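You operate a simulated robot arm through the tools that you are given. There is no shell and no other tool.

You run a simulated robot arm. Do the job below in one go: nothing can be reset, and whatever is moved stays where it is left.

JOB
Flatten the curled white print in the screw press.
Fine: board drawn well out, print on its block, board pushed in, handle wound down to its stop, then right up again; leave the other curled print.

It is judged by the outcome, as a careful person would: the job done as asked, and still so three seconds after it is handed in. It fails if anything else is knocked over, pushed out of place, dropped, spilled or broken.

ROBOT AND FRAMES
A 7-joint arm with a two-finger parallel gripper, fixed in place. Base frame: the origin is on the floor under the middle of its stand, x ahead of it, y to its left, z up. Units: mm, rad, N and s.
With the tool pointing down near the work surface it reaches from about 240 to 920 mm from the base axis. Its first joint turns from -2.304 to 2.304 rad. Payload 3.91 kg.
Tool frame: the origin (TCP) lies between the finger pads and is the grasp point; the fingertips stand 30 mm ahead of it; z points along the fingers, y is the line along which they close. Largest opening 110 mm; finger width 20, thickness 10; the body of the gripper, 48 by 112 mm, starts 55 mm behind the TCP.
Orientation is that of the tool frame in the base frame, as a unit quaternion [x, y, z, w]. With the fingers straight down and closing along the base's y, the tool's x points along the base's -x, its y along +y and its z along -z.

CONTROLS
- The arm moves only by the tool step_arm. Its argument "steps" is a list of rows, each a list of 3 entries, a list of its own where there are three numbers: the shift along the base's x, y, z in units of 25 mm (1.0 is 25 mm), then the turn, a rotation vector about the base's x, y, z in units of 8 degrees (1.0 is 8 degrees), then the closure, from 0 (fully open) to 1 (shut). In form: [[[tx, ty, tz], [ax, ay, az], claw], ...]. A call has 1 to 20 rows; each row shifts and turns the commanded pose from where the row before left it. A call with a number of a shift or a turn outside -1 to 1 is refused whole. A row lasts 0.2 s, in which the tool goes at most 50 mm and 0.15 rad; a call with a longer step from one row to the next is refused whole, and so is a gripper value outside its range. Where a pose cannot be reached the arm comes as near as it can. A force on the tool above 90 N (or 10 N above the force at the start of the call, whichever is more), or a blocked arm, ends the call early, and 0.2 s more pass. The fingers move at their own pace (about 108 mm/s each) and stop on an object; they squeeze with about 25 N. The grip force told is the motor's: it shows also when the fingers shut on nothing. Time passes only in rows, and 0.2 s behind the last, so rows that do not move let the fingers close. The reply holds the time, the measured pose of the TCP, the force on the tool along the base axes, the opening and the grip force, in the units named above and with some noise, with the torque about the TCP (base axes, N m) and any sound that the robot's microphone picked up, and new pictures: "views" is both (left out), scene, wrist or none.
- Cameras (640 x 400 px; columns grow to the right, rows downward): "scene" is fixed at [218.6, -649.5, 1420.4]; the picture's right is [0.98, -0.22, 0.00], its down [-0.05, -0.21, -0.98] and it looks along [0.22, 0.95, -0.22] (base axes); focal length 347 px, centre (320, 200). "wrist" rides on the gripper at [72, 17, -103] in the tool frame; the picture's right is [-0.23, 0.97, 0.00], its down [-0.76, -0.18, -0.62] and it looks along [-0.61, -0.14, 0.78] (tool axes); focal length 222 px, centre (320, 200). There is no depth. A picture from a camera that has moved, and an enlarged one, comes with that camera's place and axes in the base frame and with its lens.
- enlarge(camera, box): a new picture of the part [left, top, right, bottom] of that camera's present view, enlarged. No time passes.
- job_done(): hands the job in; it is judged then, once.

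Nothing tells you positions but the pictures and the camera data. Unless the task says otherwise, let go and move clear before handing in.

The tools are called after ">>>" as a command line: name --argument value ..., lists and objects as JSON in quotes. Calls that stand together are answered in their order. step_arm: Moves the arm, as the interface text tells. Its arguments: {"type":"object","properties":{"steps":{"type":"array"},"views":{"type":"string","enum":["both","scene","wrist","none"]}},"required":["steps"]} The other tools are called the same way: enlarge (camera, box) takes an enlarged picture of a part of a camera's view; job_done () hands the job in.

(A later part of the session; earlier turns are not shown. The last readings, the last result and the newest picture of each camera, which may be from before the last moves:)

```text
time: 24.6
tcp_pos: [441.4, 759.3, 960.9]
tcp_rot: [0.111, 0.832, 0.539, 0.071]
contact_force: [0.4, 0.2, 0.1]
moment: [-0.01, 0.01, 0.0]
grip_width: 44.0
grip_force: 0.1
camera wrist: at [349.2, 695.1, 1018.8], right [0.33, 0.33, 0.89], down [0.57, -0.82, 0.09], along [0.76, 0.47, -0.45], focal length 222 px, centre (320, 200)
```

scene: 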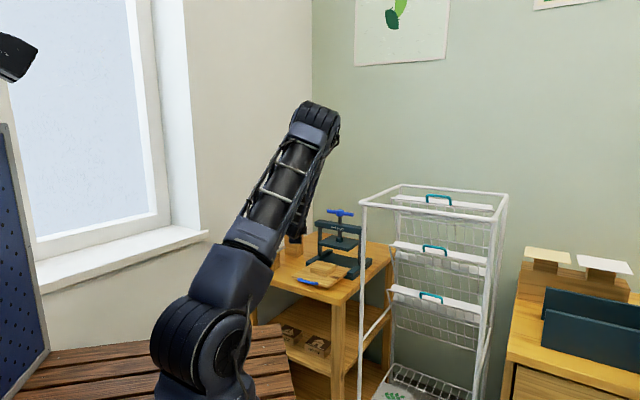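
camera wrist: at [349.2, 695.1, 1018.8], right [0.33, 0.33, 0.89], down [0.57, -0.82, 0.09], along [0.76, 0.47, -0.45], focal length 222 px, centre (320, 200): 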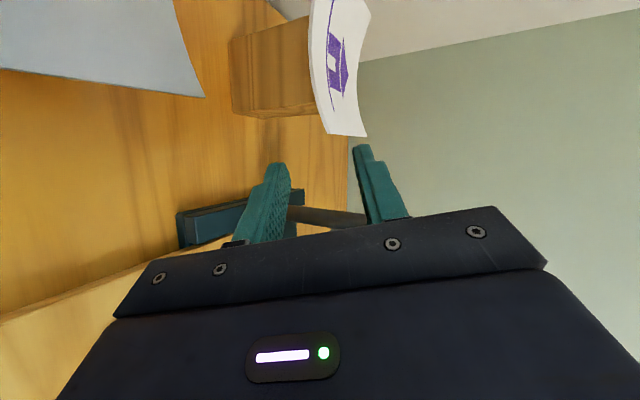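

The elbow is well clear of the rack. Next I'll roll the gripper about its axis to match the raised corner's slope and re-check.

>>> step_arm --steps '[[[0, 0, 0], [-0.16, -0.6, 0.28], 0.6], [[0, 0, 0], [-0.16, -0.6, 0.28], 0.6], [[0, 0, 0], [-0.16, -0.6, 0.28], 0.6], [[0, 0, 0], [0, 0, 0], 0.6]]'

>>> enlarge --camera "wrist" --box '[200, 0, 440, 200]'

```text
time: 25.6
tcp_pos: [441.4, 759.2, 962.1]
tcp_rot: [-0.009, 0.84, 0.522, 0.147]
contact_force: [0.2, 0.0, -0.8]
moment: [-0.01, 0.0, -0.02]
grip_width: 43.9
grip_force: 0.1
camera wrist: at [345.0, 686.5, 999.8], right [0.05, 0.41, 0.91], down [0.61, -0.73, 0.29], along [0.79, 0.54, -0.29], focal length 222 px, centre (320, 200)
```

scene: 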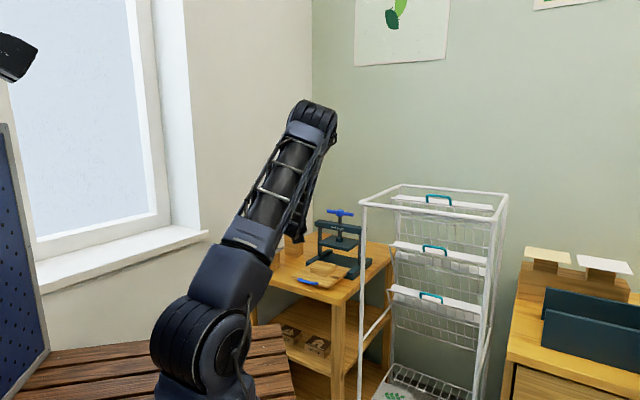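
wrist: 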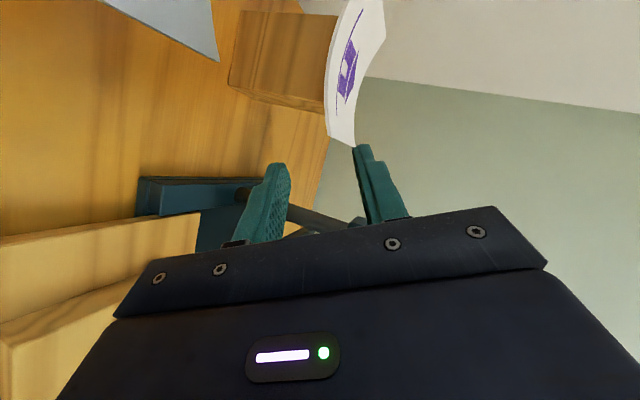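

```text
2.00 times, centred on (320, 100) of wrist
camera zoom: at [345.0, 686.5, 999.8], right [0.05, 0.41, 0.91], down [0.61, -0.73, 0.29], along [0.79, 0.54, -0.29], focal length 444 px, centre (320, 400)
```

zoom: 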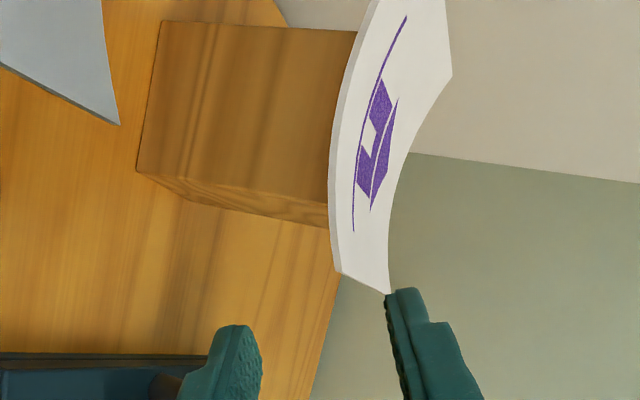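

The near corner is confirmed at about (462, 832, 935) and the elbow is fine. I'll flatten the pitch a little more and advance about halfway, then check alignment.

>>> step_arm --steps '[[[0, 0, 0], [0.9, -0.24, 0], 0.6], [[0.165, 0.574, -0.2], [0, 0, 0], 0.6], [[0.165, 0.574, -0.2], [0, 0, 0], 0.6], [[0, 0, 0], [0, 0, 0], 0.6]]'

>>> enlarge --camera "wrist" --box '[200, 0, 440, 200]'

```text
time: 26.6
tcp_pos: [449.0, 788.2, 951.6]
tcp_rot: [-0.008, 0.803, 0.574, 0.161]
contact_force: [-0.1, -0.3, 0.0]
moment: [-0.01, 0.01, 0.03]
grip_width: 44.0
grip_force: 0.1
camera wrist: at [351.7, 711.2, 977.2], right [0.02, 0.29, 0.96], down [0.6, -0.77, 0.22], along [0.8, 0.57, -0.19], focal length 222 px, centre (320, 200)
```

scene: 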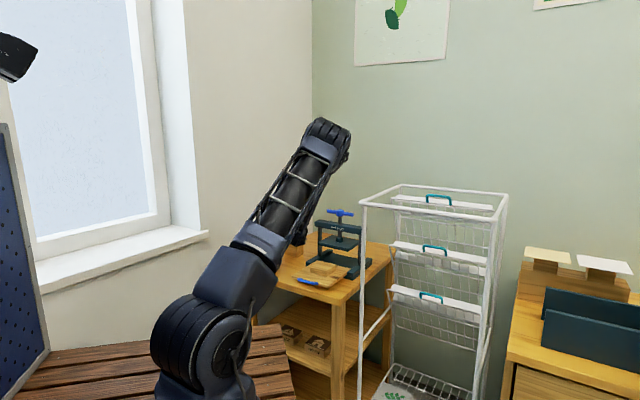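
wrist: 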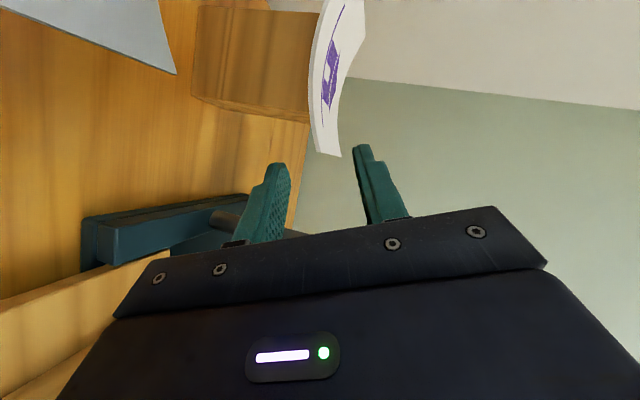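

```text
2.00 times, centred on (320, 100) of wrist
camera zoom: at [351.7, 711.2, 977.2], right [0.02, 0.29, 0.96], down [0.6, -0.77, 0.22], along [0.8, 0.57, -0.19], focal length 444 px, centre (320, 400)
```

zoom: 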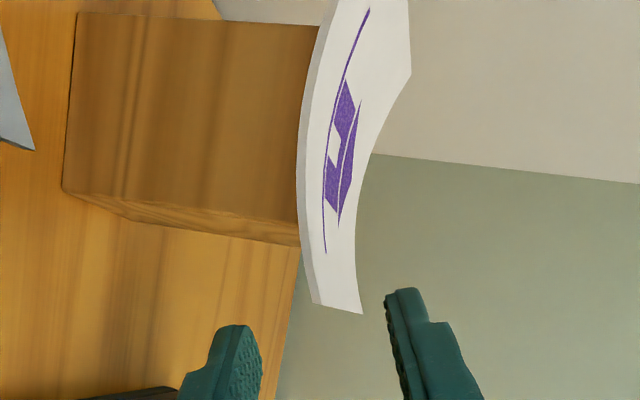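

The corner lies straight ahead, centred between the fingers. I'll advance 47 mm along the tool axis.

>>> step_arm --steps '[[[0.117, 0.435, -0.136], [0, 0, 0], 0.6], [[0.117, 0.435, -0.136], [0, 0, 0], 0.6], [[0.117, 0.435, -0.136], [0, 0, 0], 0.6], [[0.117, 0.435, -0.136], [0, 0, 0], 0.6], [[0, 0, 0], [0, 0, 0], 0.6]]'

>>> enlarge --camera "wrist" --box '[200, 0, 440, 220]'

>>> enlarge --camera "scene" --box '[230, 100, 400, 300]'

```text
time: 27.8
tcp_pos: [460.5, 830.7, 938.2]
tcp_rot: [-0.008, 0.802, 0.575, 0.161]
contact_force: [-0.6, -0.1, 0.0]
moment: [0.04, 0.01, -0.03]
grip_width: 44.0
grip_force: 0.1
camera wrist: at [363.3, 754.4, 963.7], right [0.02, 0.29, 0.96], down [0.6, -0.77, 0.22], along [0.8, 0.57, -0.19], focal length 222 px, centre (320, 200)
```

scene: 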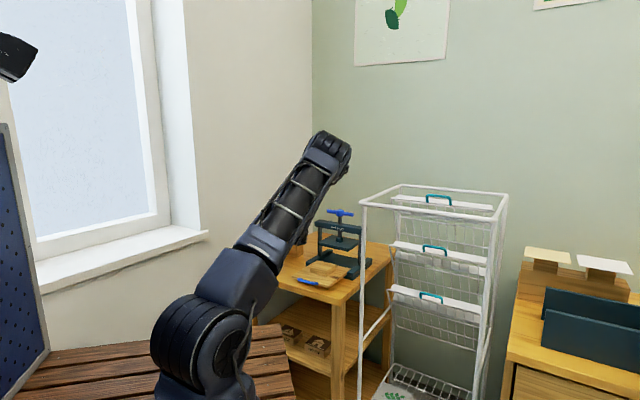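
wrist: 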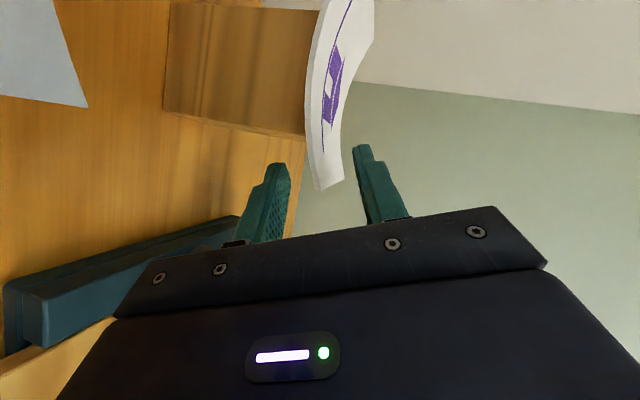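

```text
1.82 times, centred on (320, 110) of wrist
camera zoom: at [363.3, 754.4, 963.7], right [0.02, 0.29, 0.96], down [0.6, -0.77, 0.22], along [0.8, 0.57, -0.19], focal length 404 px, centre (320, 364)
```

zoom: 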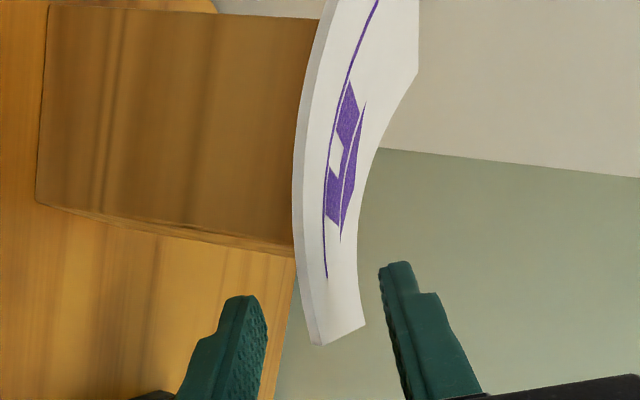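

```text
2.00 times, centred on (315, 200) of scene
camera zoom: at [218.6, -649.5, 1420.4], right [0.98, -0.22, 0.0], down [-0.05, -0.21, -0.98], along [0.22, 0.95, -0.22], focal length 694 px, centre (330, 200)
```

zoom: 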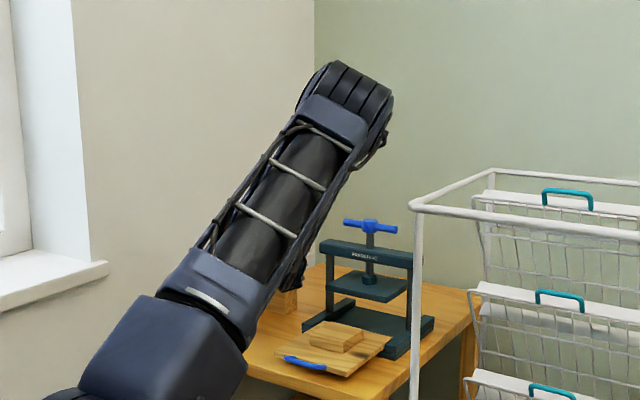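

The corner is between the pads with about 30 mm overlap. I'll close gradually on the sheet.

>>> step_arm --steps '[[[0, 0, 0], [0, 0, 0], 0.75], [[0, 0, 0], [0, 0, 0], 0.85], [[0, 0, 0], [0, 0, 0], 0.9], [[0, 0, 0], [0, 0, 0], 0.95], [[0, 0, 0], [0, 0, 0], 1], [[0, 0, 0], [0, 0, 0], 1]]'

>>> enlarge --camera "wrist" --box '[200, 0, 440, 220]'

```text
time: 29.2
tcp_pos: [459.8, 830.6, 938.2]
tcp_rot: [-0.007, 0.803, 0.574, 0.161]
contact_force: [2.0, 1.2, 5.2]
moment: [0.62, 0.04, -0.29]
grip_width: 8.3
grip_force: 25.7
camera wrist: at [363.5, 754.2, 963.9], right [0.02, 0.29, 0.96], down [0.6, -0.77, 0.22], along [0.8, 0.57, -0.19], focal length 222 px, centre (320, 200)
```

scene: 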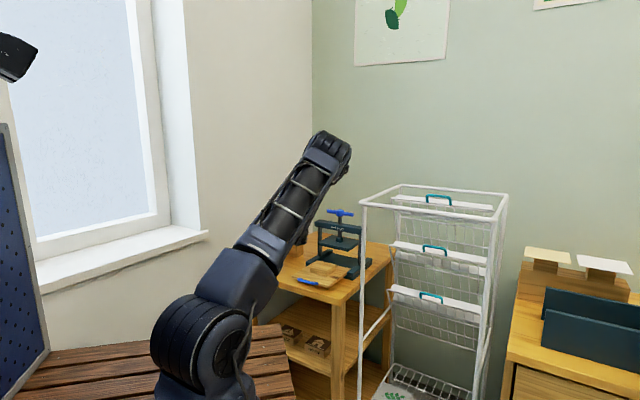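
wrist: 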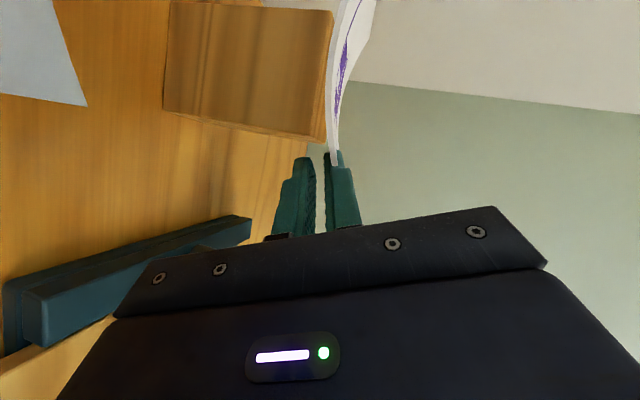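

```text
1.82 times, centred on (320, 110) of wrist
camera zoom: at [363.5, 754.2, 963.9], right [0.02, 0.29, 0.96], down [0.6, -0.77, 0.22], along [0.8, 0.57, -0.19], focal length 404 px, centre (320, 364)
```

zoom: 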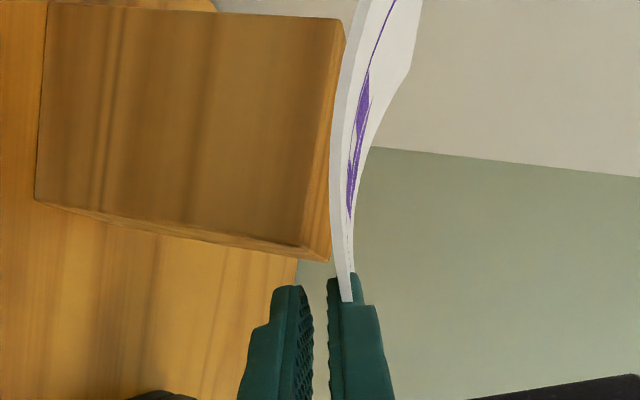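

The fingers stopped at 8.3 mm with full squeeze; the sheet appears to have risen off its block a bit. I'll look closely at the grip before lifting.

>>> enlarge --camera "wrist" --box '[270, 90, 390, 200]'

>>> enlarge --camera "wrist" --box '[280, 0, 440, 100]'

>>> enlarge --camera "scene" --box '[260, 210, 340, 270]'

```text
3.64 times, centred on (330, 145) of wrist
camera zoom: at [363.5, 754.2, 963.9], right [0.02, 0.29, 0.96], down [0.6, -0.77, 0.22], along [0.8, 0.57, -0.19], focal length 808 px, centre (284, 400)
```

zoom: 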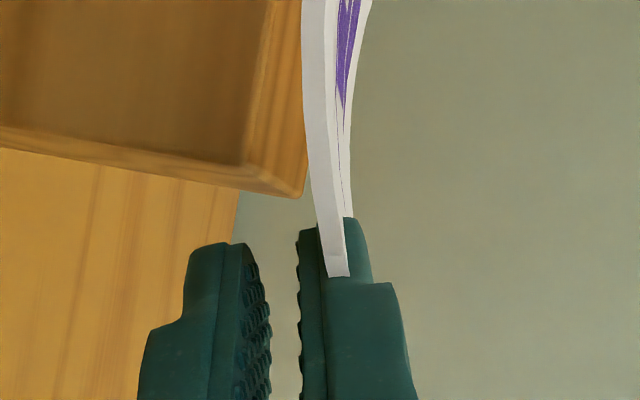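

```text
4.00 times, centred on (360, 50) of wrist
camera zoom: at [363.5, 754.2, 963.9], right [0.02, 0.29, 0.96], down [0.6, -0.77, 0.22], along [0.8, 0.57, -0.19], focal length 888 px, centre (160, 800)
```

zoom: 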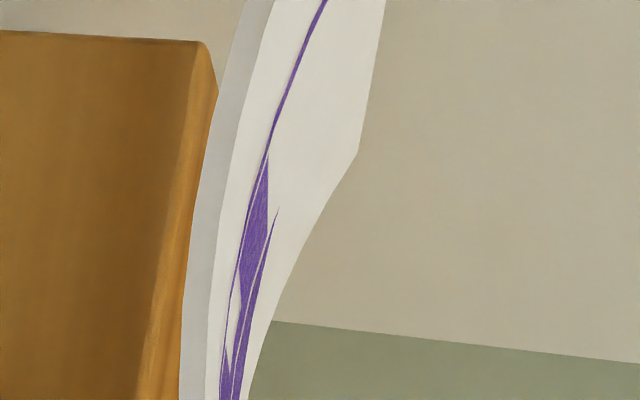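

```text
6.67 times, centred on (300, 240) of scene
camera zoom: at [218.6, -649.5, 1420.4], right [0.98, -0.22, 0.0], down [-0.05, -0.21, -0.98], along [0.22, 0.95, -0.22], focal length 2313 px, centre (453, -67)
```

zoom: 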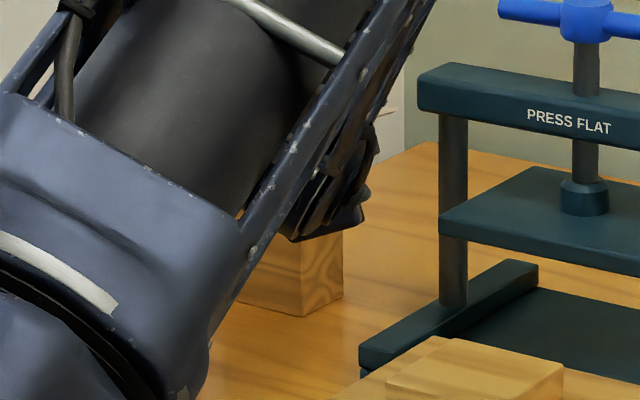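

The sheet corner is pinched, slightly skewed because it still bears on its block. I'll lift slowly and see whether it settles between the pads.

>>> step_arm --steps '[[[0, 0, 0.15], [0, 0, 0], 1], [[0, 0, 0.2], [0, 0, 0], 1], [[0, 0, 0.25], [0, 0, 0], 1], [[0, 0, 0.3], [0, 0, 0], 1], [[0, 0, 0], [0, 0, 0], 1]]'

>>> enlarge --camera "wrist" --box '[240, 0, 440, 200]'

```text
time: 30.4
tcp_pos: [461.2, 831.0, 959.9]
tcp_rot: [-0.007, 0.803, 0.574, 0.16]
contact_force: [-0.6, 1.4, 4.5]
moment: [0.49, 0.11, 0.04]
grip_width: 3.4
grip_force: 25.3
camera wrist: at [363.6, 754.4, 986.7], right [0.02, 0.29, 0.96], down [0.6, -0.77, 0.22], along [0.8, 0.57, -0.19], focal length 222 px, centre (320, 200)
```

scene: 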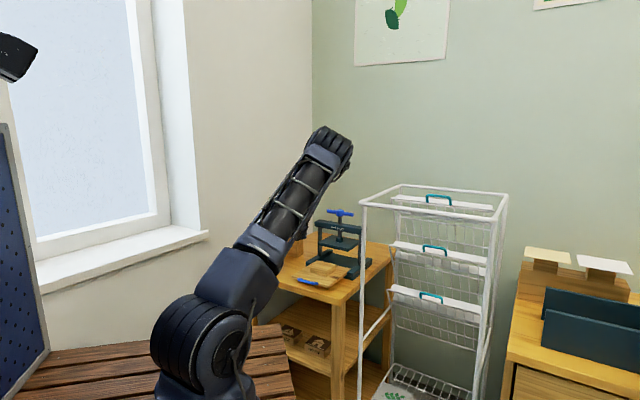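
wrist: 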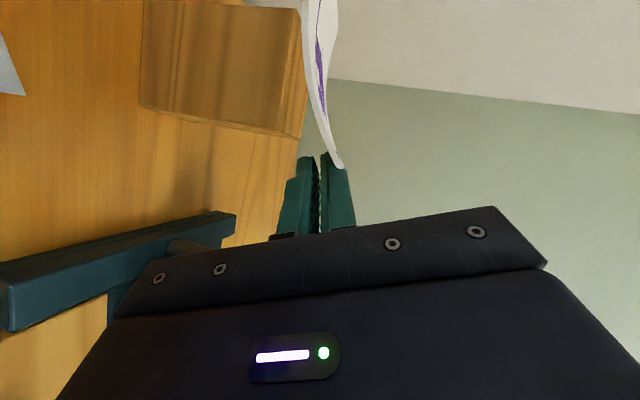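

```text
2.00 times, centred on (340, 100) of wrist
camera zoom: at [363.6, 754.4, 986.7], right [0.02, 0.29, 0.96], down [0.6, -0.77, 0.22], along [0.8, 0.57, -0.19], focal length 444 px, centre (280, 400)
```

zoom: 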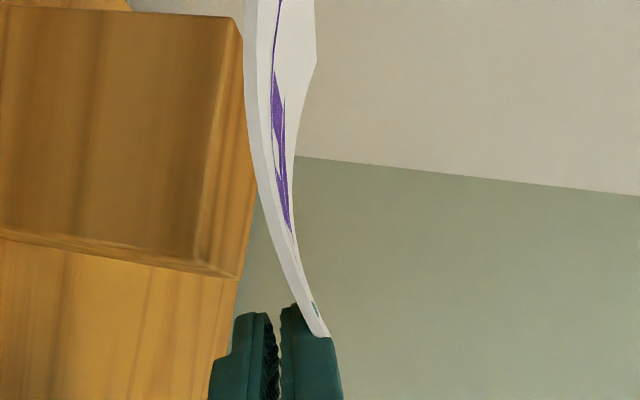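

The grip settled to 3.4 mm, i.e. the sheet's own thickness, so the corner is properly pinched. I'll keep lifting slowly to clear the block.

>>> step_arm --steps '[[[0, 0, 0.3], [0, 0, 0], 1], [[0, 0, 0.4], [0, 0, 0], 1], [[0, 0, 0.4], [0, 0, 0], 1], [[0, 0, 0.4], [0, 0, 0], 1], [[0, 0, 0], [0, 0, 0], 1]]'

>>> enlarge --camera "wrist" --box '[200, 0, 440, 200]'

```text
time: 31.6
tcp_pos: [460.8, 831.5, 998.5]
tcp_rot: [-0.008, 0.803, 0.575, 0.16]
contact_force: [0.0, -0.5, -0.2]
moment: [0.0, 0.0, 0.01]
grip_width: 2.9
grip_force: 25.2
camera wrist: at [364.2, 754.3, 1024.0], right [0.02, 0.29, 0.96], down [0.6, -0.77, 0.22], along [0.8, 0.57, -0.19], focal length 222 px, centre (320, 200)
```

scene: 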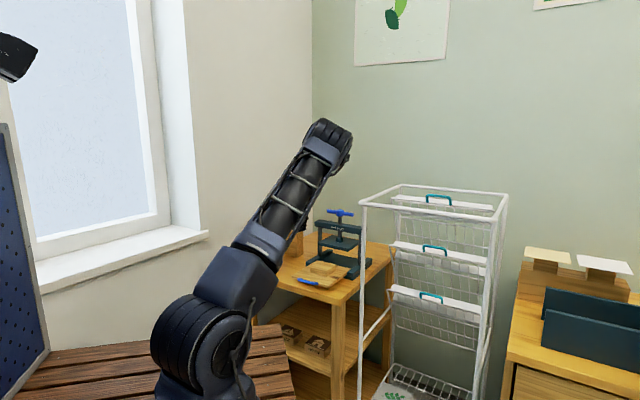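
wrist: 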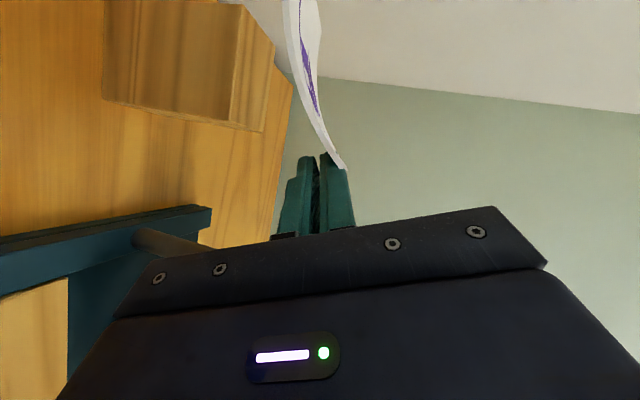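

```text
2.00 times, centred on (320, 100) of wrist
camera zoom: at [364.2, 754.3, 1024.0], right [0.02, 0.29, 0.96], down [0.6, -0.77, 0.22], along [0.8, 0.57, -0.19], focal length 444 px, centre (320, 400)
```

zoom: 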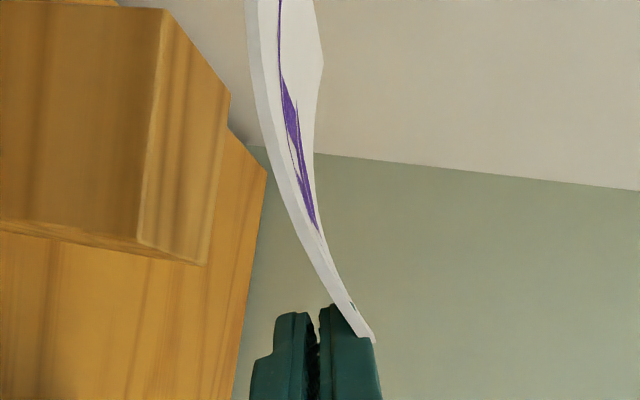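

The print is lifted free and held. It's light, and it has aligned flat with the pads. Now I'll draw it back towards the robot at a safe height, well above the grey print, levelling the roll as I go.

>>> step_arm --steps '[[[-0.3, -0.5, 0.2], [0.17, 0.63, -0.2], 1], [[-0.4, -0.7, 0.1], [0.17, 0.63, -0.2], 1], [[-0.4, -0.7, 0], [0.17, 0.63, -0.2], 1], [[-0.4, -0.7, 0], [-0.48, 0.13, 0], 1], [[-0.4, -0.7, 0], [-0.48, 0.13, 0], 1], [[-0.4, -0.7, 0], [0, 0, 0], 1], [[-0.4, -0.7, 0], [0, 0, 0], 1], [[0, 0, 0], [0, 0, 0], 1]]'

>>> enlarge --camera "scene" --box '[220, 150, 400, 300]'

```text
time: 33.4
tcp_pos: [393.1, 712.6, 1007.3]
tcp_rot: [0.112, 0.834, 0.535, 0.071]
contact_force: [0.6, 0.0, 0.1]
moment: [-0.01, 0.02, -0.01]
grip_width: 2.9
grip_force: 25.0
camera wrist: at [300.5, 649.8, 1065.1], right [0.33, 0.33, 0.88], down [0.57, -0.82, 0.1], along [0.76, 0.47, -0.46], focal length 222 px, centre (320, 200)
```

scene: 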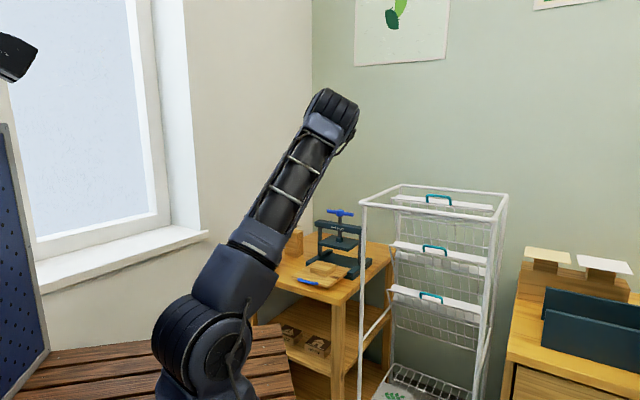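
wrist: 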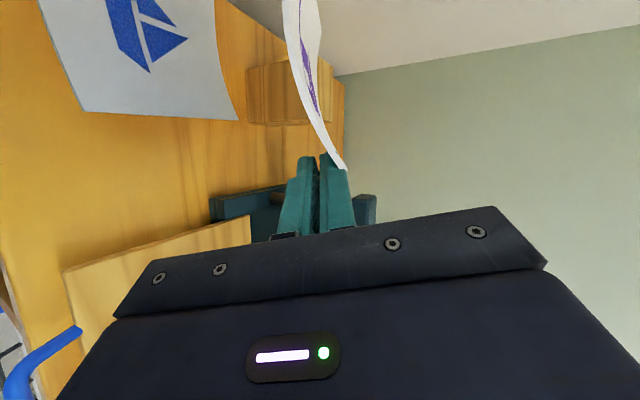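

```text
2.67 times, centred on (310, 225) of scene
camera zoom: at [218.6, -649.5, 1420.4], right [0.98, -0.22, 0.0], down [-0.05, -0.21, -0.98], along [0.22, 0.95, -0.22], focal length 925 px, centre (347, 133)
```

zoom: 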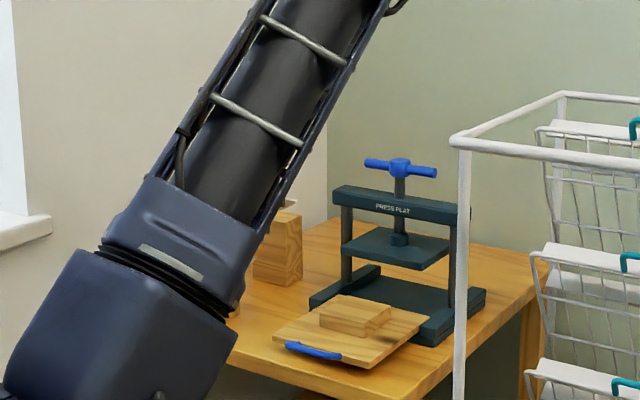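

The print is securely held. Before committing to a placing pose, I'll carry it towards the drawn-out board at this height while turning the tool slightly, and watch the elbow.

>>> step_arm --steps '[[[0.2, -0.5, 0], [0, 0, -0.3], 1], [[0.4, -0.6, 0], [0, 0, -0.3], 1], [[0.5, -0.6, 0], [0, 0, -0.3], 1], [[0.5, -0.6, 0], [0, 0, -0.3], 1], [[0.5, -0.6, 0], [0, 0, 0], 1], [[0.5, -0.6, 0], [0, 0, 0], 1], [[0.4, -0.5, 0], [0, 0, 0], 1], [[0, 0, 0], [0, 0, 0], 1]]'

>>> enlarge --camera "scene" --box '[220, 60, 420, 300]'

```text
time: 35.2
tcp_pos: [469.5, 612.5, 1004.7]
tcp_rot: [0.181, 0.822, 0.527, 0.115]
contact_force: [-0.3, 0.5, 0.3]
moment: [-0.03, 0.02, 0.0]
grip_width: 2.8
grip_force: 25.2
camera wrist: at [367.7, 565.1, 1063.0], right [0.38, 0.27, 0.88], down [0.42, -0.9, 0.1], along [0.82, 0.34, -0.46], focal length 222 px, centre (320, 200)
```

scene: 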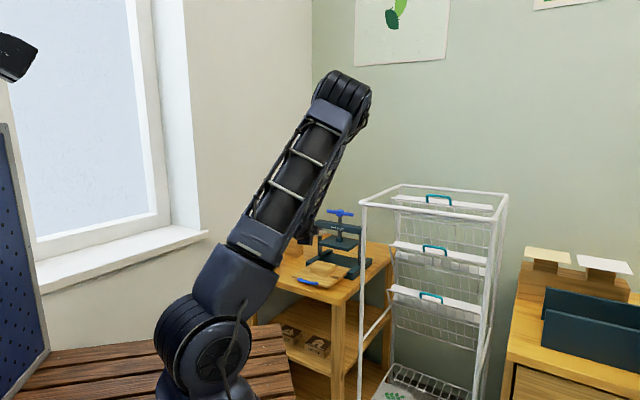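
wrist: 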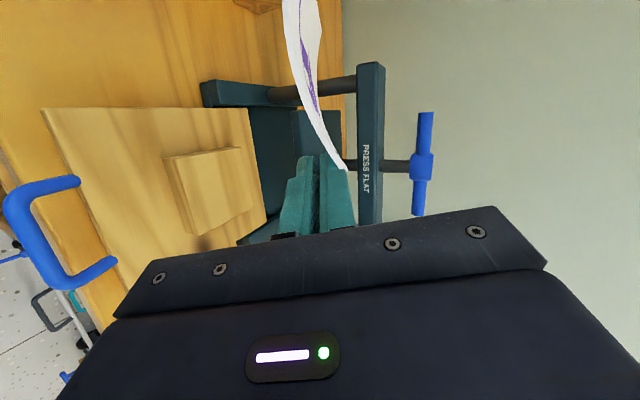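

```text
1.67 times, centred on (320, 180) of scene
camera zoom: at [218.6, -649.5, 1420.4], right [0.98, -0.22, 0.0], down [-0.05, -0.21, -0.98], along [0.22, 0.95, -0.22], focal length 578 px, centre (320, 233)
```

zoom: 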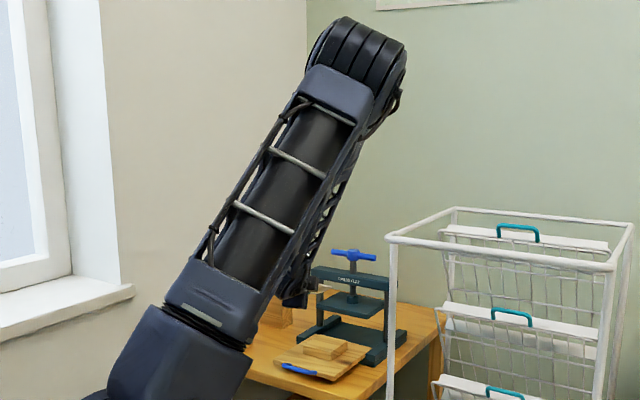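

The elbow is high (around z≈1480) and well left of the rack. I'll measure the block precisely from this view.

>>> enlarge --camera "wrist" --box '[0, 60, 280, 290]'

>>> enlarge --camera "scene" --box '[290, 230, 390, 295]'

>>> enlarge --camera "wrist" --box '[250, 0, 410, 180]'

```text
1.74 times, centred on (140, 175) of wrist
camera zoom: at [367.7, 565.1, 1063.0], right [0.38, 0.27, 0.88], down [0.42, -0.9, 0.1], along [0.82, 0.34, -0.46], focal length 386 px, centre (633, 244)
```

zoom: 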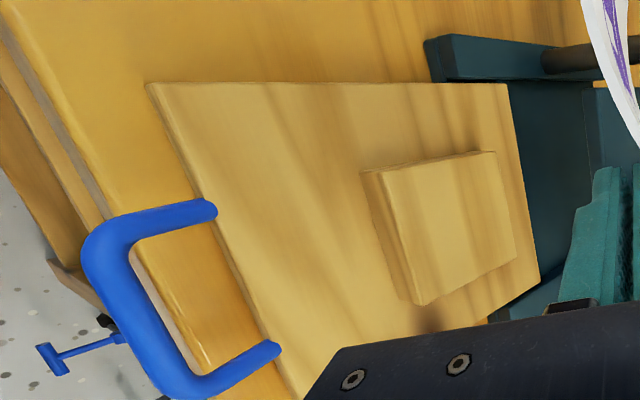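

```text
6.15 times, centred on (340, 262) of scene
camera zoom: at [218.6, -649.5, 1420.4], right [0.98, -0.22, 0.0], down [-0.05, -0.21, -0.98], along [0.22, 0.95, -0.22], focal length 2135 px, centre (197, -185)
```

zoom: 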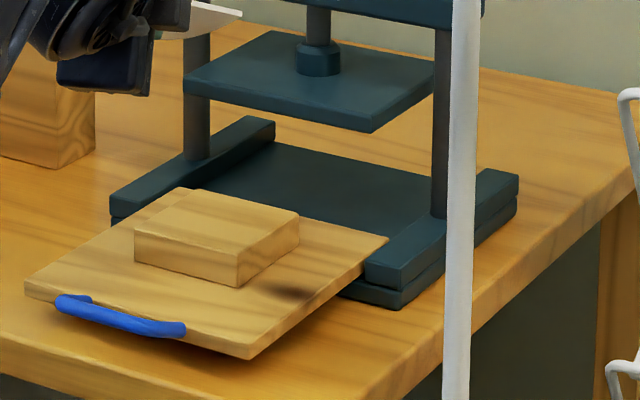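

```text
2.22 times, centred on (330, 90) of wrist
camera zoom: at [367.7, 565.1, 1063.0], right [0.38, 0.27, 0.88], down [0.42, -0.9, 0.1], along [0.82, 0.34, -0.46], focal length 494 px, centre (298, 444)
```

zoom: 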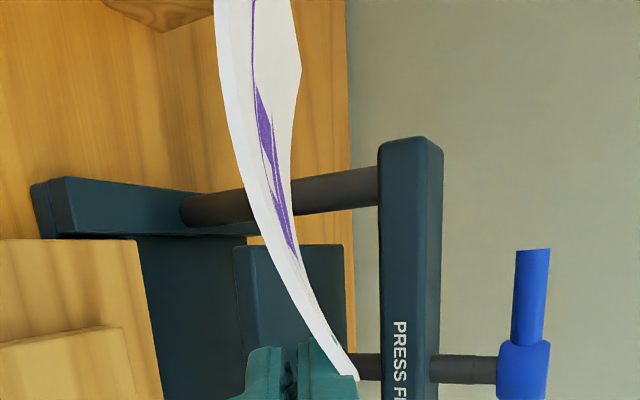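

Measured: block top centre ≈ (530.5, 635.5, 841.5), and the print centre sits about 72 mm ahead and 41 mm left of the TCP. I'll move to a pose above the block with a shallower pitch and check the elbow and alignment.

>>> step_arm --steps '[[[0.61, -0.443, -0.3], [0.149, -0.059, 0.12], 1], [[0.61, -0.443, -0.3], [0.149, -0.059, 0.12], 1], [[0.61, -0.443, -0.3], [0.149, -0.059, 0.12], 1], [[0.61, -0.443, -0.3], [0.149, -0.059, 0.12], 1], [[0.61, -0.443, -0.3], [0.149, -0.059, 0.12], 1], [[0, 0, 0], [0, 0, 0], 1]]'

>>> enlarge --camera "scene" --box '[220, 60, 420, 300]'

>>> enlarge --camera "wrist" --box '[100, 0, 420, 200]'

```text
time: 36.6
tcp_pos: [544.8, 558.8, 966.9]
tcp_rot: [0.141, 0.798, 0.577, 0.101]
contact_force: [-0.1, 0.0, 1.0]
moment: [0.25, 0.04, 0.06]
grip_width: 2.9
grip_force: 24.2
camera wrist: at [445.9, 495.9, 1015.3], right [0.32, 0.21, 0.92], down [0.49, -0.87, 0.02], along [0.81, 0.45, -0.38], focal length 222 px, centre (320, 200)
```

scene: 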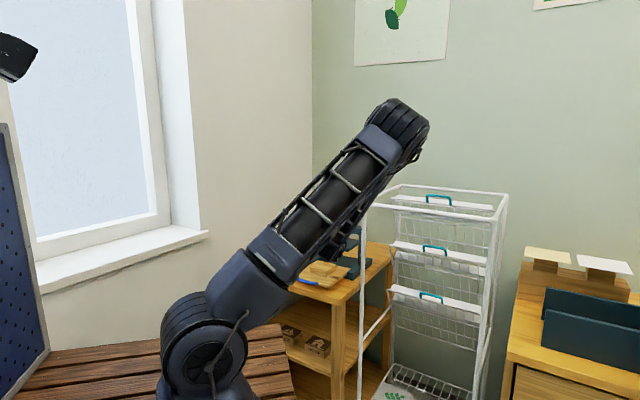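
wrist: 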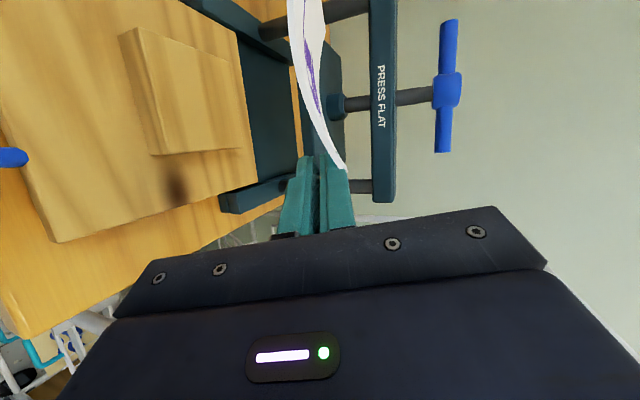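

```text
1.67 times, centred on (320, 180) of scene
camera zoom: at [218.6, -649.5, 1420.4], right [0.98, -0.22, 0.0], down [-0.05, -0.21, -0.98], along [0.22, 0.95, -0.22], focal length 578 px, centre (320, 233)
```

zoom: 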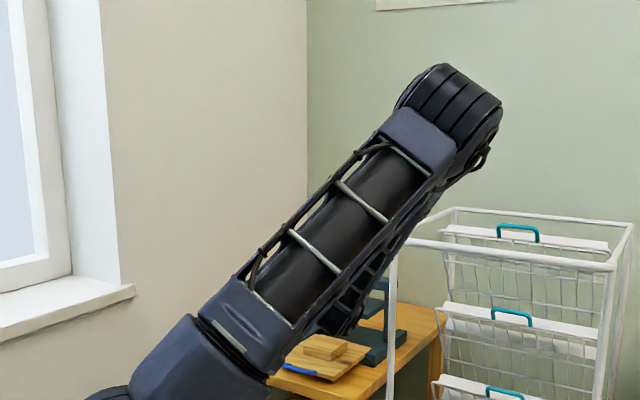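

```text
2.00 times, centred on (260, 100) of wrist
camera zoom: at [445.9, 495.9, 1015.3], right [0.32, 0.21, 0.92], down [0.49, -0.87, 0.02], along [0.81, 0.45, -0.38], focal length 444 px, centre (440, 400)
```

zoom: 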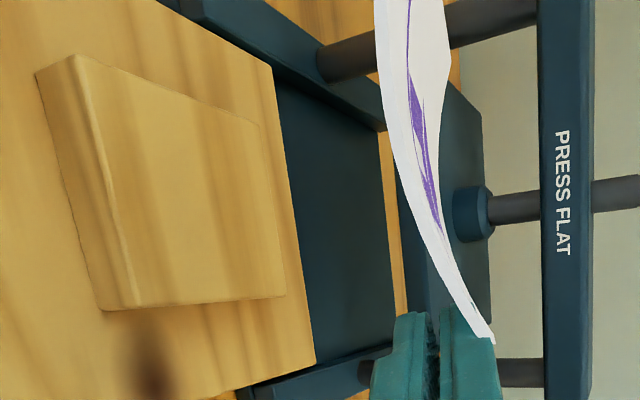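

The elbow has moved right but remains high above the rack's top. There's a small moment reading, so I'll hold still one beat to see whether it is real contact.

>>> step_arm --steps '[[[0, 0, 0], [0, 0, 0], 1]]' --views "none"

>>> enlarge --camera "scene" --box '[320, 180, 420, 280]'

>>> enlarge --camera "wrist" --box '[270, 0, 380, 180]'

```text
time: 37.0
tcp_pos: [544.1, 558.6, 966.8]
tcp_rot: [0.142, 0.798, 0.577, 0.101]
contact_force: [0.0, 0.8, 1.5]
moment: [0.26, 0.02, -0.02]
grip_width: 3.4
grip_force: 25.1
```

```text
4.00 times, centred on (370, 230) of scene
camera zoom: at [218.6, -649.5, 1420.4], right [0.98, -0.22, 0.0], down [-0.05, -0.21, -0.98], along [0.22, 0.95, -0.22], focal length 1388 px, centre (120, 80)
```

zoom: 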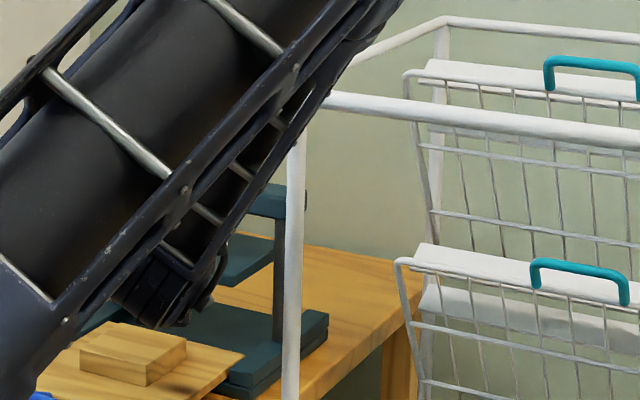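

```text
2.22 times, centred on (325, 90) of wrist
camera zoom: at [445.9, 496.0, 1015.3], right [0.32, 0.21, 0.92], down [0.49, -0.87, 0.02], along [0.81, 0.45, -0.38], focal length 494 px, centre (309, 444)
```

zoom: 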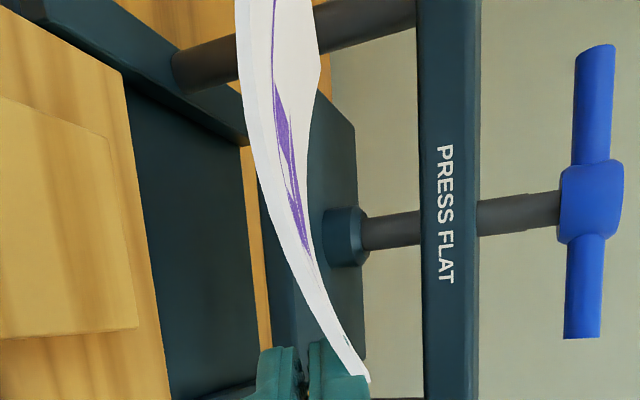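

There is a slight real contact: the far edge of the print is probably brushing the pressure plate's front. I'll lift a little and back off along the pull direction, and also turn the tool a bit to bring the elbow left again.

>>> step_arm --steps '[[[0, 0, 0.4], [0, 0, 0], 1], [[-0.3, -0.3, 0.2], [0, 0, -0.25], 1], [[-0.3, -0.3, 0], [-0.12, 0.05, -0.25], 1], [[-0.3, -0.3, 0], [-0.12, 0.05, -0.25], 1], [[-0.2, -0.1, 0], [-0.12, 0.05, -0.25], 1], [[0, 0, 0], [-0.12, 0.05, 0], 1], [[0, 0, 0], [0, 0, 0], 1]]'

>>> enlarge --camera "wrist" --box '[100, 0, 420, 200]'

```text
time: 38.6
tcp_pos: [515.8, 533.4, 982.8]
tcp_rot: [0.201, 0.807, 0.538, 0.134]
contact_force: [1.3, -0.6, -0.6]
moment: [0.01, 0.05, -0.01]
grip_width: 3.3
grip_force: 25.0
camera wrist: at [410.9, 489.8, 1038.4], right [0.38, 0.22, 0.9], down [0.37, -0.93, 0.07], along [0.85, 0.3, -0.43], focal length 222 px, centre (320, 200)
```

scene: 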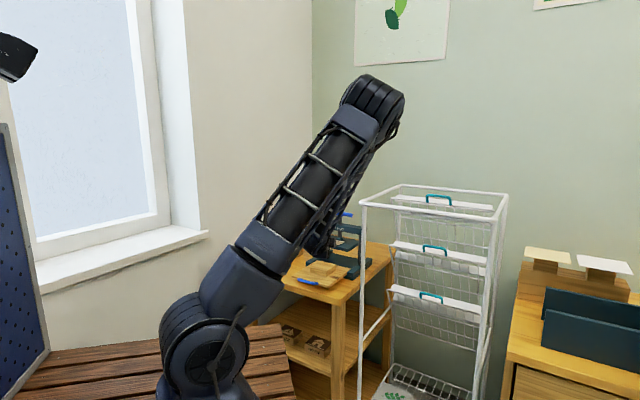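
wrist: 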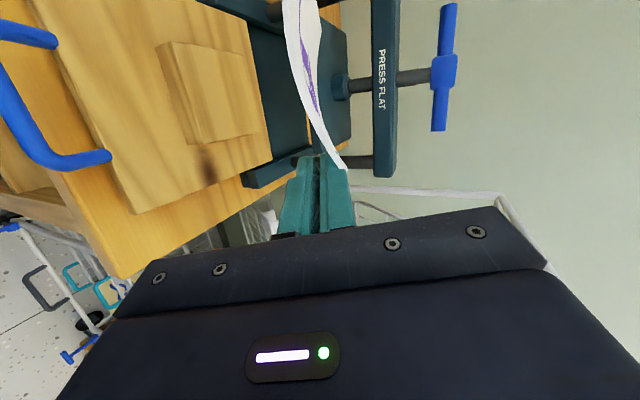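

```text
2.00 times, centred on (260, 100) of wrist
camera zoom: at [410.9, 489.8, 1038.4], right [0.38, 0.22, 0.9], down [0.37, -0.93, 0.07], along [0.85, 0.3, -0.43], focal length 444 px, centre (440, 400)
```

zoom: 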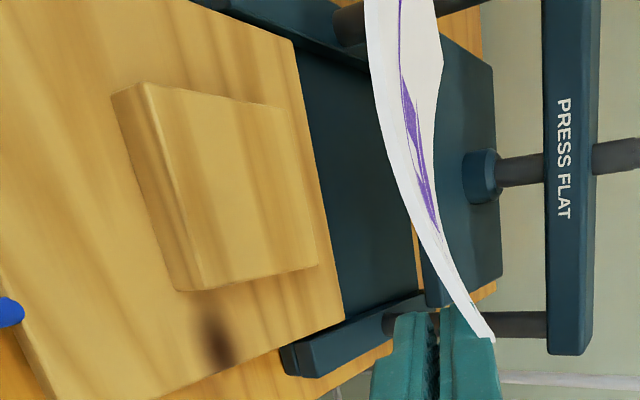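

Contact gone, so it was only the plate's front edge. The print is now clear of the plate; I'll descend here, then slide in over the block below plate level.

>>> step_arm --steps '[[[0, 0, -0.7], [0, 0, 0], 1], [[0, 0, -0.8], [0, 0, 0], 1], [[0, 0, -0.8], [0, 0, 0], 1], [[0, 0, -0.75], [0, 0, 0], 1], [[0, 0, 0], [0, 0, 0], 1]]'

>>> enlarge --camera "wrist" --box '[100, 0, 420, 200]'

>>> enlarge --camera "scene" --box '[290, 180, 420, 290]'

```text
time: 39.8
tcp_pos: [517.3, 532.6, 906.8]
tcp_rot: [0.201, 0.807, 0.54, 0.134]
contact_force: [1.8, 0.1, 2.5]
moment: [0.35, -0.05, -0.07]
grip_width: 2.8
grip_force: 24.6
camera wrist: at [411.8, 489.5, 962.3], right [0.38, 0.22, 0.9], down [0.37, -0.93, 0.07], along [0.85, 0.3, -0.43], focal length 222 px, centre (320, 200)
```

scene: 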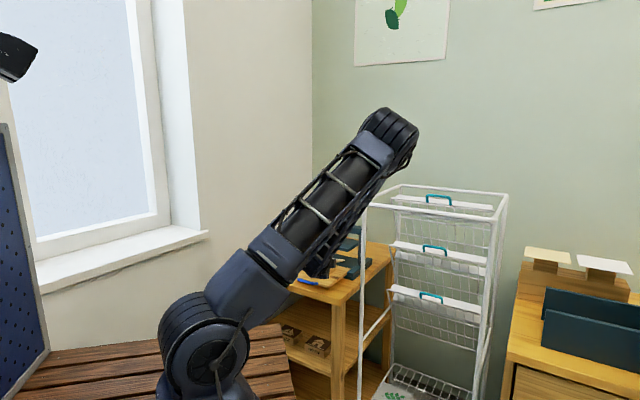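
wrist: 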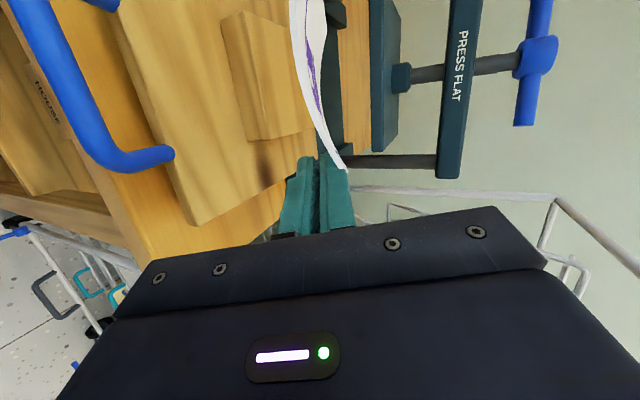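

```text
2.00 times, centred on (260, 100) of wrist
camera zoom: at [411.8, 489.5, 962.3], right [0.38, 0.22, 0.9], down [0.37, -0.93, 0.07], along [0.85, 0.3, -0.43], focal length 444 px, centre (440, 400)
```

zoom: 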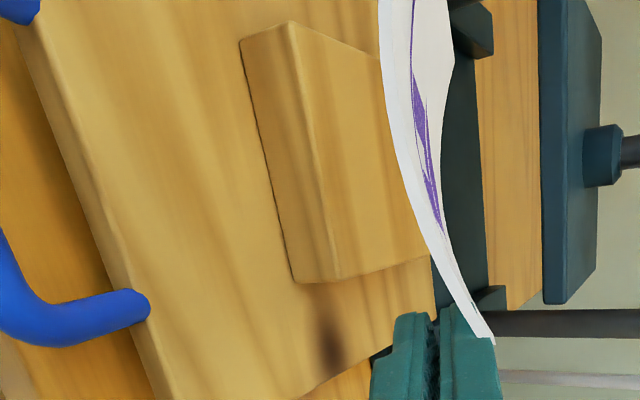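

```text
3.64 times, centred on (355, 235) of scene
camera zoom: at [218.6, -649.5, 1420.4], right [0.98, -0.22, 0.0], down [-0.05, -0.21, -0.98], along [0.22, 0.95, -0.22], focal length 1262 px, centre (193, 73)
```

zoom: 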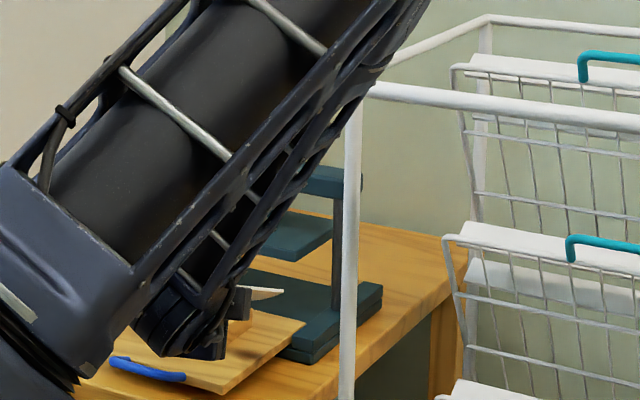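

The far side has just touched the block. I'll lift a few mm, slide in to the target and lower again until it touches.

>>> step_arm --steps '[[[0, 0, 0.24], [0, 0, 0], 1], [[0.27, 0.4, 0], [0, 0, 0], 1], [[0.27, 0.4, 0], [0, 0, 0], 1], [[0, 0, -0.2], [0, 0, 0], 1], [[0, 0, -0.2], [0, 0, 0], 1], [[0, 0, -0.2], [0, 0, 0], 1], [[0, 0, 0], [0, 0, 0], 1]]'

>>> enlarge --camera "wrist" --box '[100, 0, 420, 200]'

>>> enlarge --camera "scene" --box '[290, 180, 420, 290]'

```text
time: 41.4
tcp_pos: [530.2, 552.6, 898.5]
tcp_rot: [0.202, 0.807, 0.539, 0.134]
contact_force: [0.7, 1.0, 2.1]
moment: [0.31, 0.0, -0.01]
grip_width: 3.2
grip_force: 24.9
camera wrist: at [424.8, 509.2, 953.1], right [0.38, 0.22, 0.9], down [0.37, -0.93, 0.07], along [0.85, 0.31, -0.43], focal length 222 px, centre (320, 200)
```

scene: 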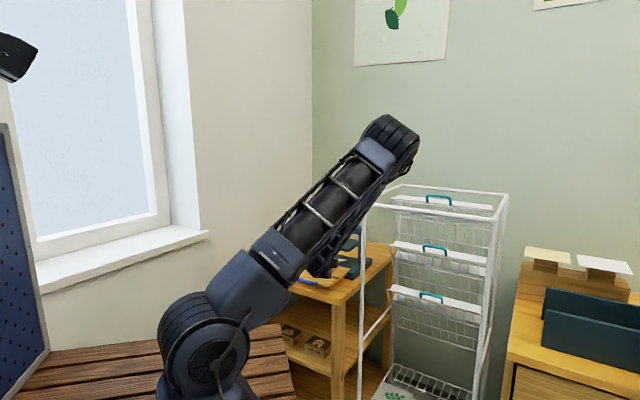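
wrist: 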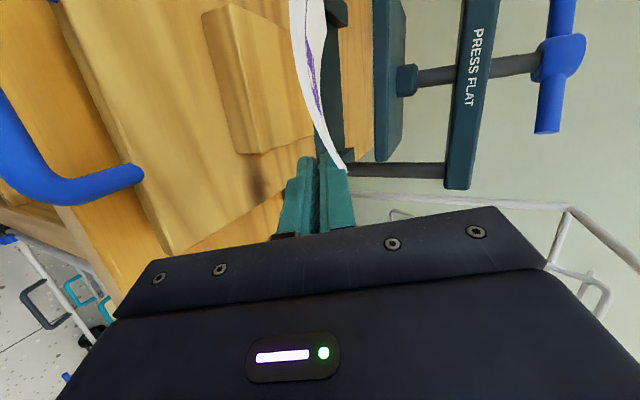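

```text
2.00 times, centred on (260, 100) of wrist
camera zoom: at [424.8, 509.2, 953.1], right [0.38, 0.22, 0.9], down [0.37, -0.93, 0.07], along [0.85, 0.31, -0.43], focal length 444 px, centre (440, 400)
```

zoom: 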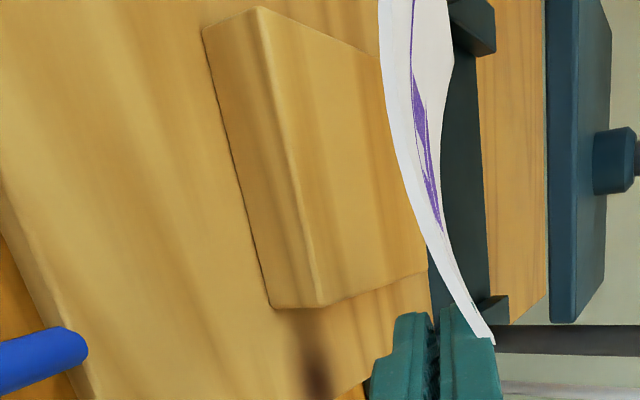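

```text
3.64 times, centred on (355, 235) of scene
camera zoom: at [218.6, -649.5, 1420.4], right [0.98, -0.22, 0.0], down [-0.05, -0.21, -0.98], along [0.22, 0.95, -0.22], focal length 1262 px, centre (193, 73)
```

zoom: 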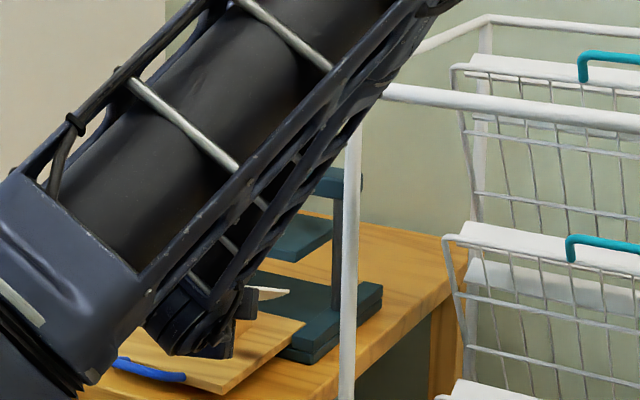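

The print now rests with its far side on the block; I'll open very gradually so the lower finger lowers the near corner gently.

>>> step_arm --steps '[[[0, 0, 0], [0, 0, 0], 0.97], [[0, 0, 0], [0, 0, 0], 0.94], [[0, 0, 0], [0, 0, 0], 0.91], [[0, 0, 0], [0, 0, 0], 0.88], [[0, 0, 0], [0, 0, 0], 0.85], [[0, 0, 0], [0, 0, 0], 0.82], [[0, 0, 0], [0, 0, 0], 0.79], [[0, 0, 0], [0, 0, 0], 0.76]]'

>>> enlarge --camera "wrist" --box '[100, 0, 420, 200]'

>>> enlarge --camera "scene" --box '[290, 180, 420, 290]'

```text
time: 43.2
tcp_pos: [530.5, 553.5, 899.5]
tcp_rot: [0.201, 0.806, 0.539, 0.135]
contact_force: [-0.7, 0.6, -0.2]
moment: [0.01, -0.03, 0.01]
grip_width: 26.6
grip_force: 0.1
camera wrist: at [424.8, 509.1, 953.0], right [0.38, 0.22, 0.9], down [0.37, -0.93, 0.07], along [0.85, 0.3, -0.43], focal length 222 px, centre (320, 200)
```

scene: 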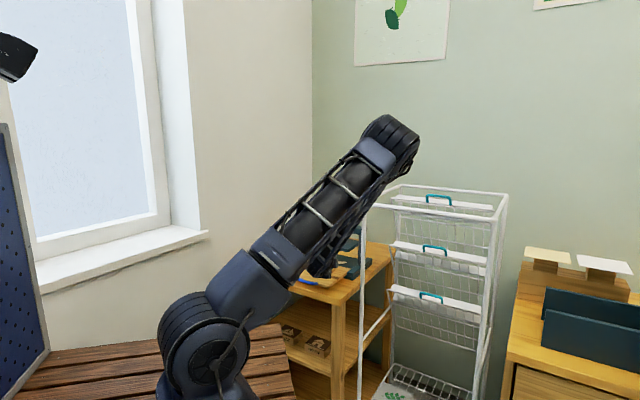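
wrist: 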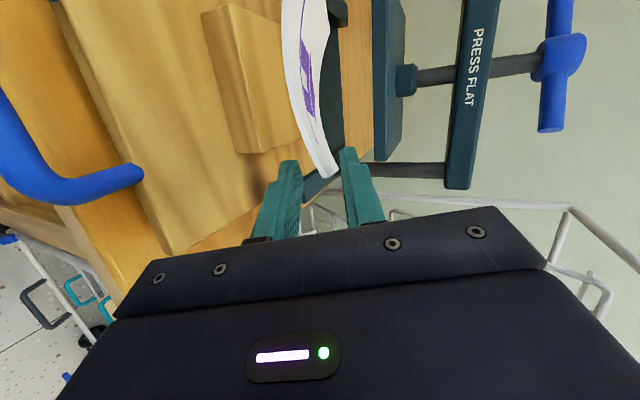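

```text
2.00 times, centred on (260, 100) of wrist
camera zoom: at [424.8, 509.1, 953.0], right [0.38, 0.22, 0.9], down [0.37, -0.93, 0.07], along [0.85, 0.3, -0.43], focal length 444 px, centre (440, 400)
```

zoom: 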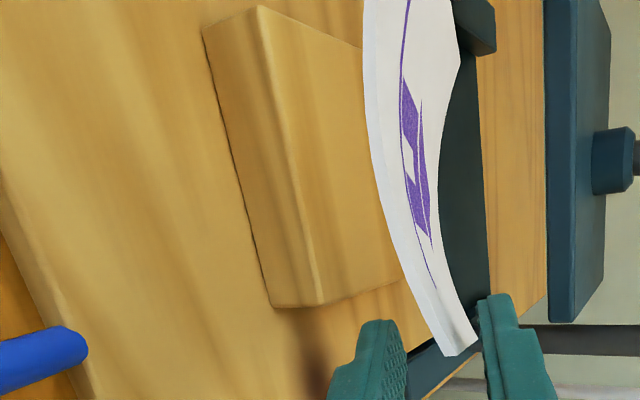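

```text
3.64 times, centred on (355, 235) of scene
camera zoom: at [218.6, -649.5, 1420.4], right [0.98, -0.22, 0.0], down [-0.05, -0.21, -0.98], along [0.22, 0.95, -0.22], focal length 1262 px, centre (193, 73)
```

zoom: 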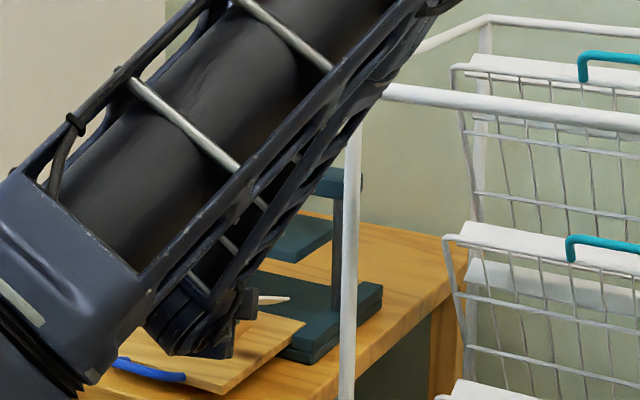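

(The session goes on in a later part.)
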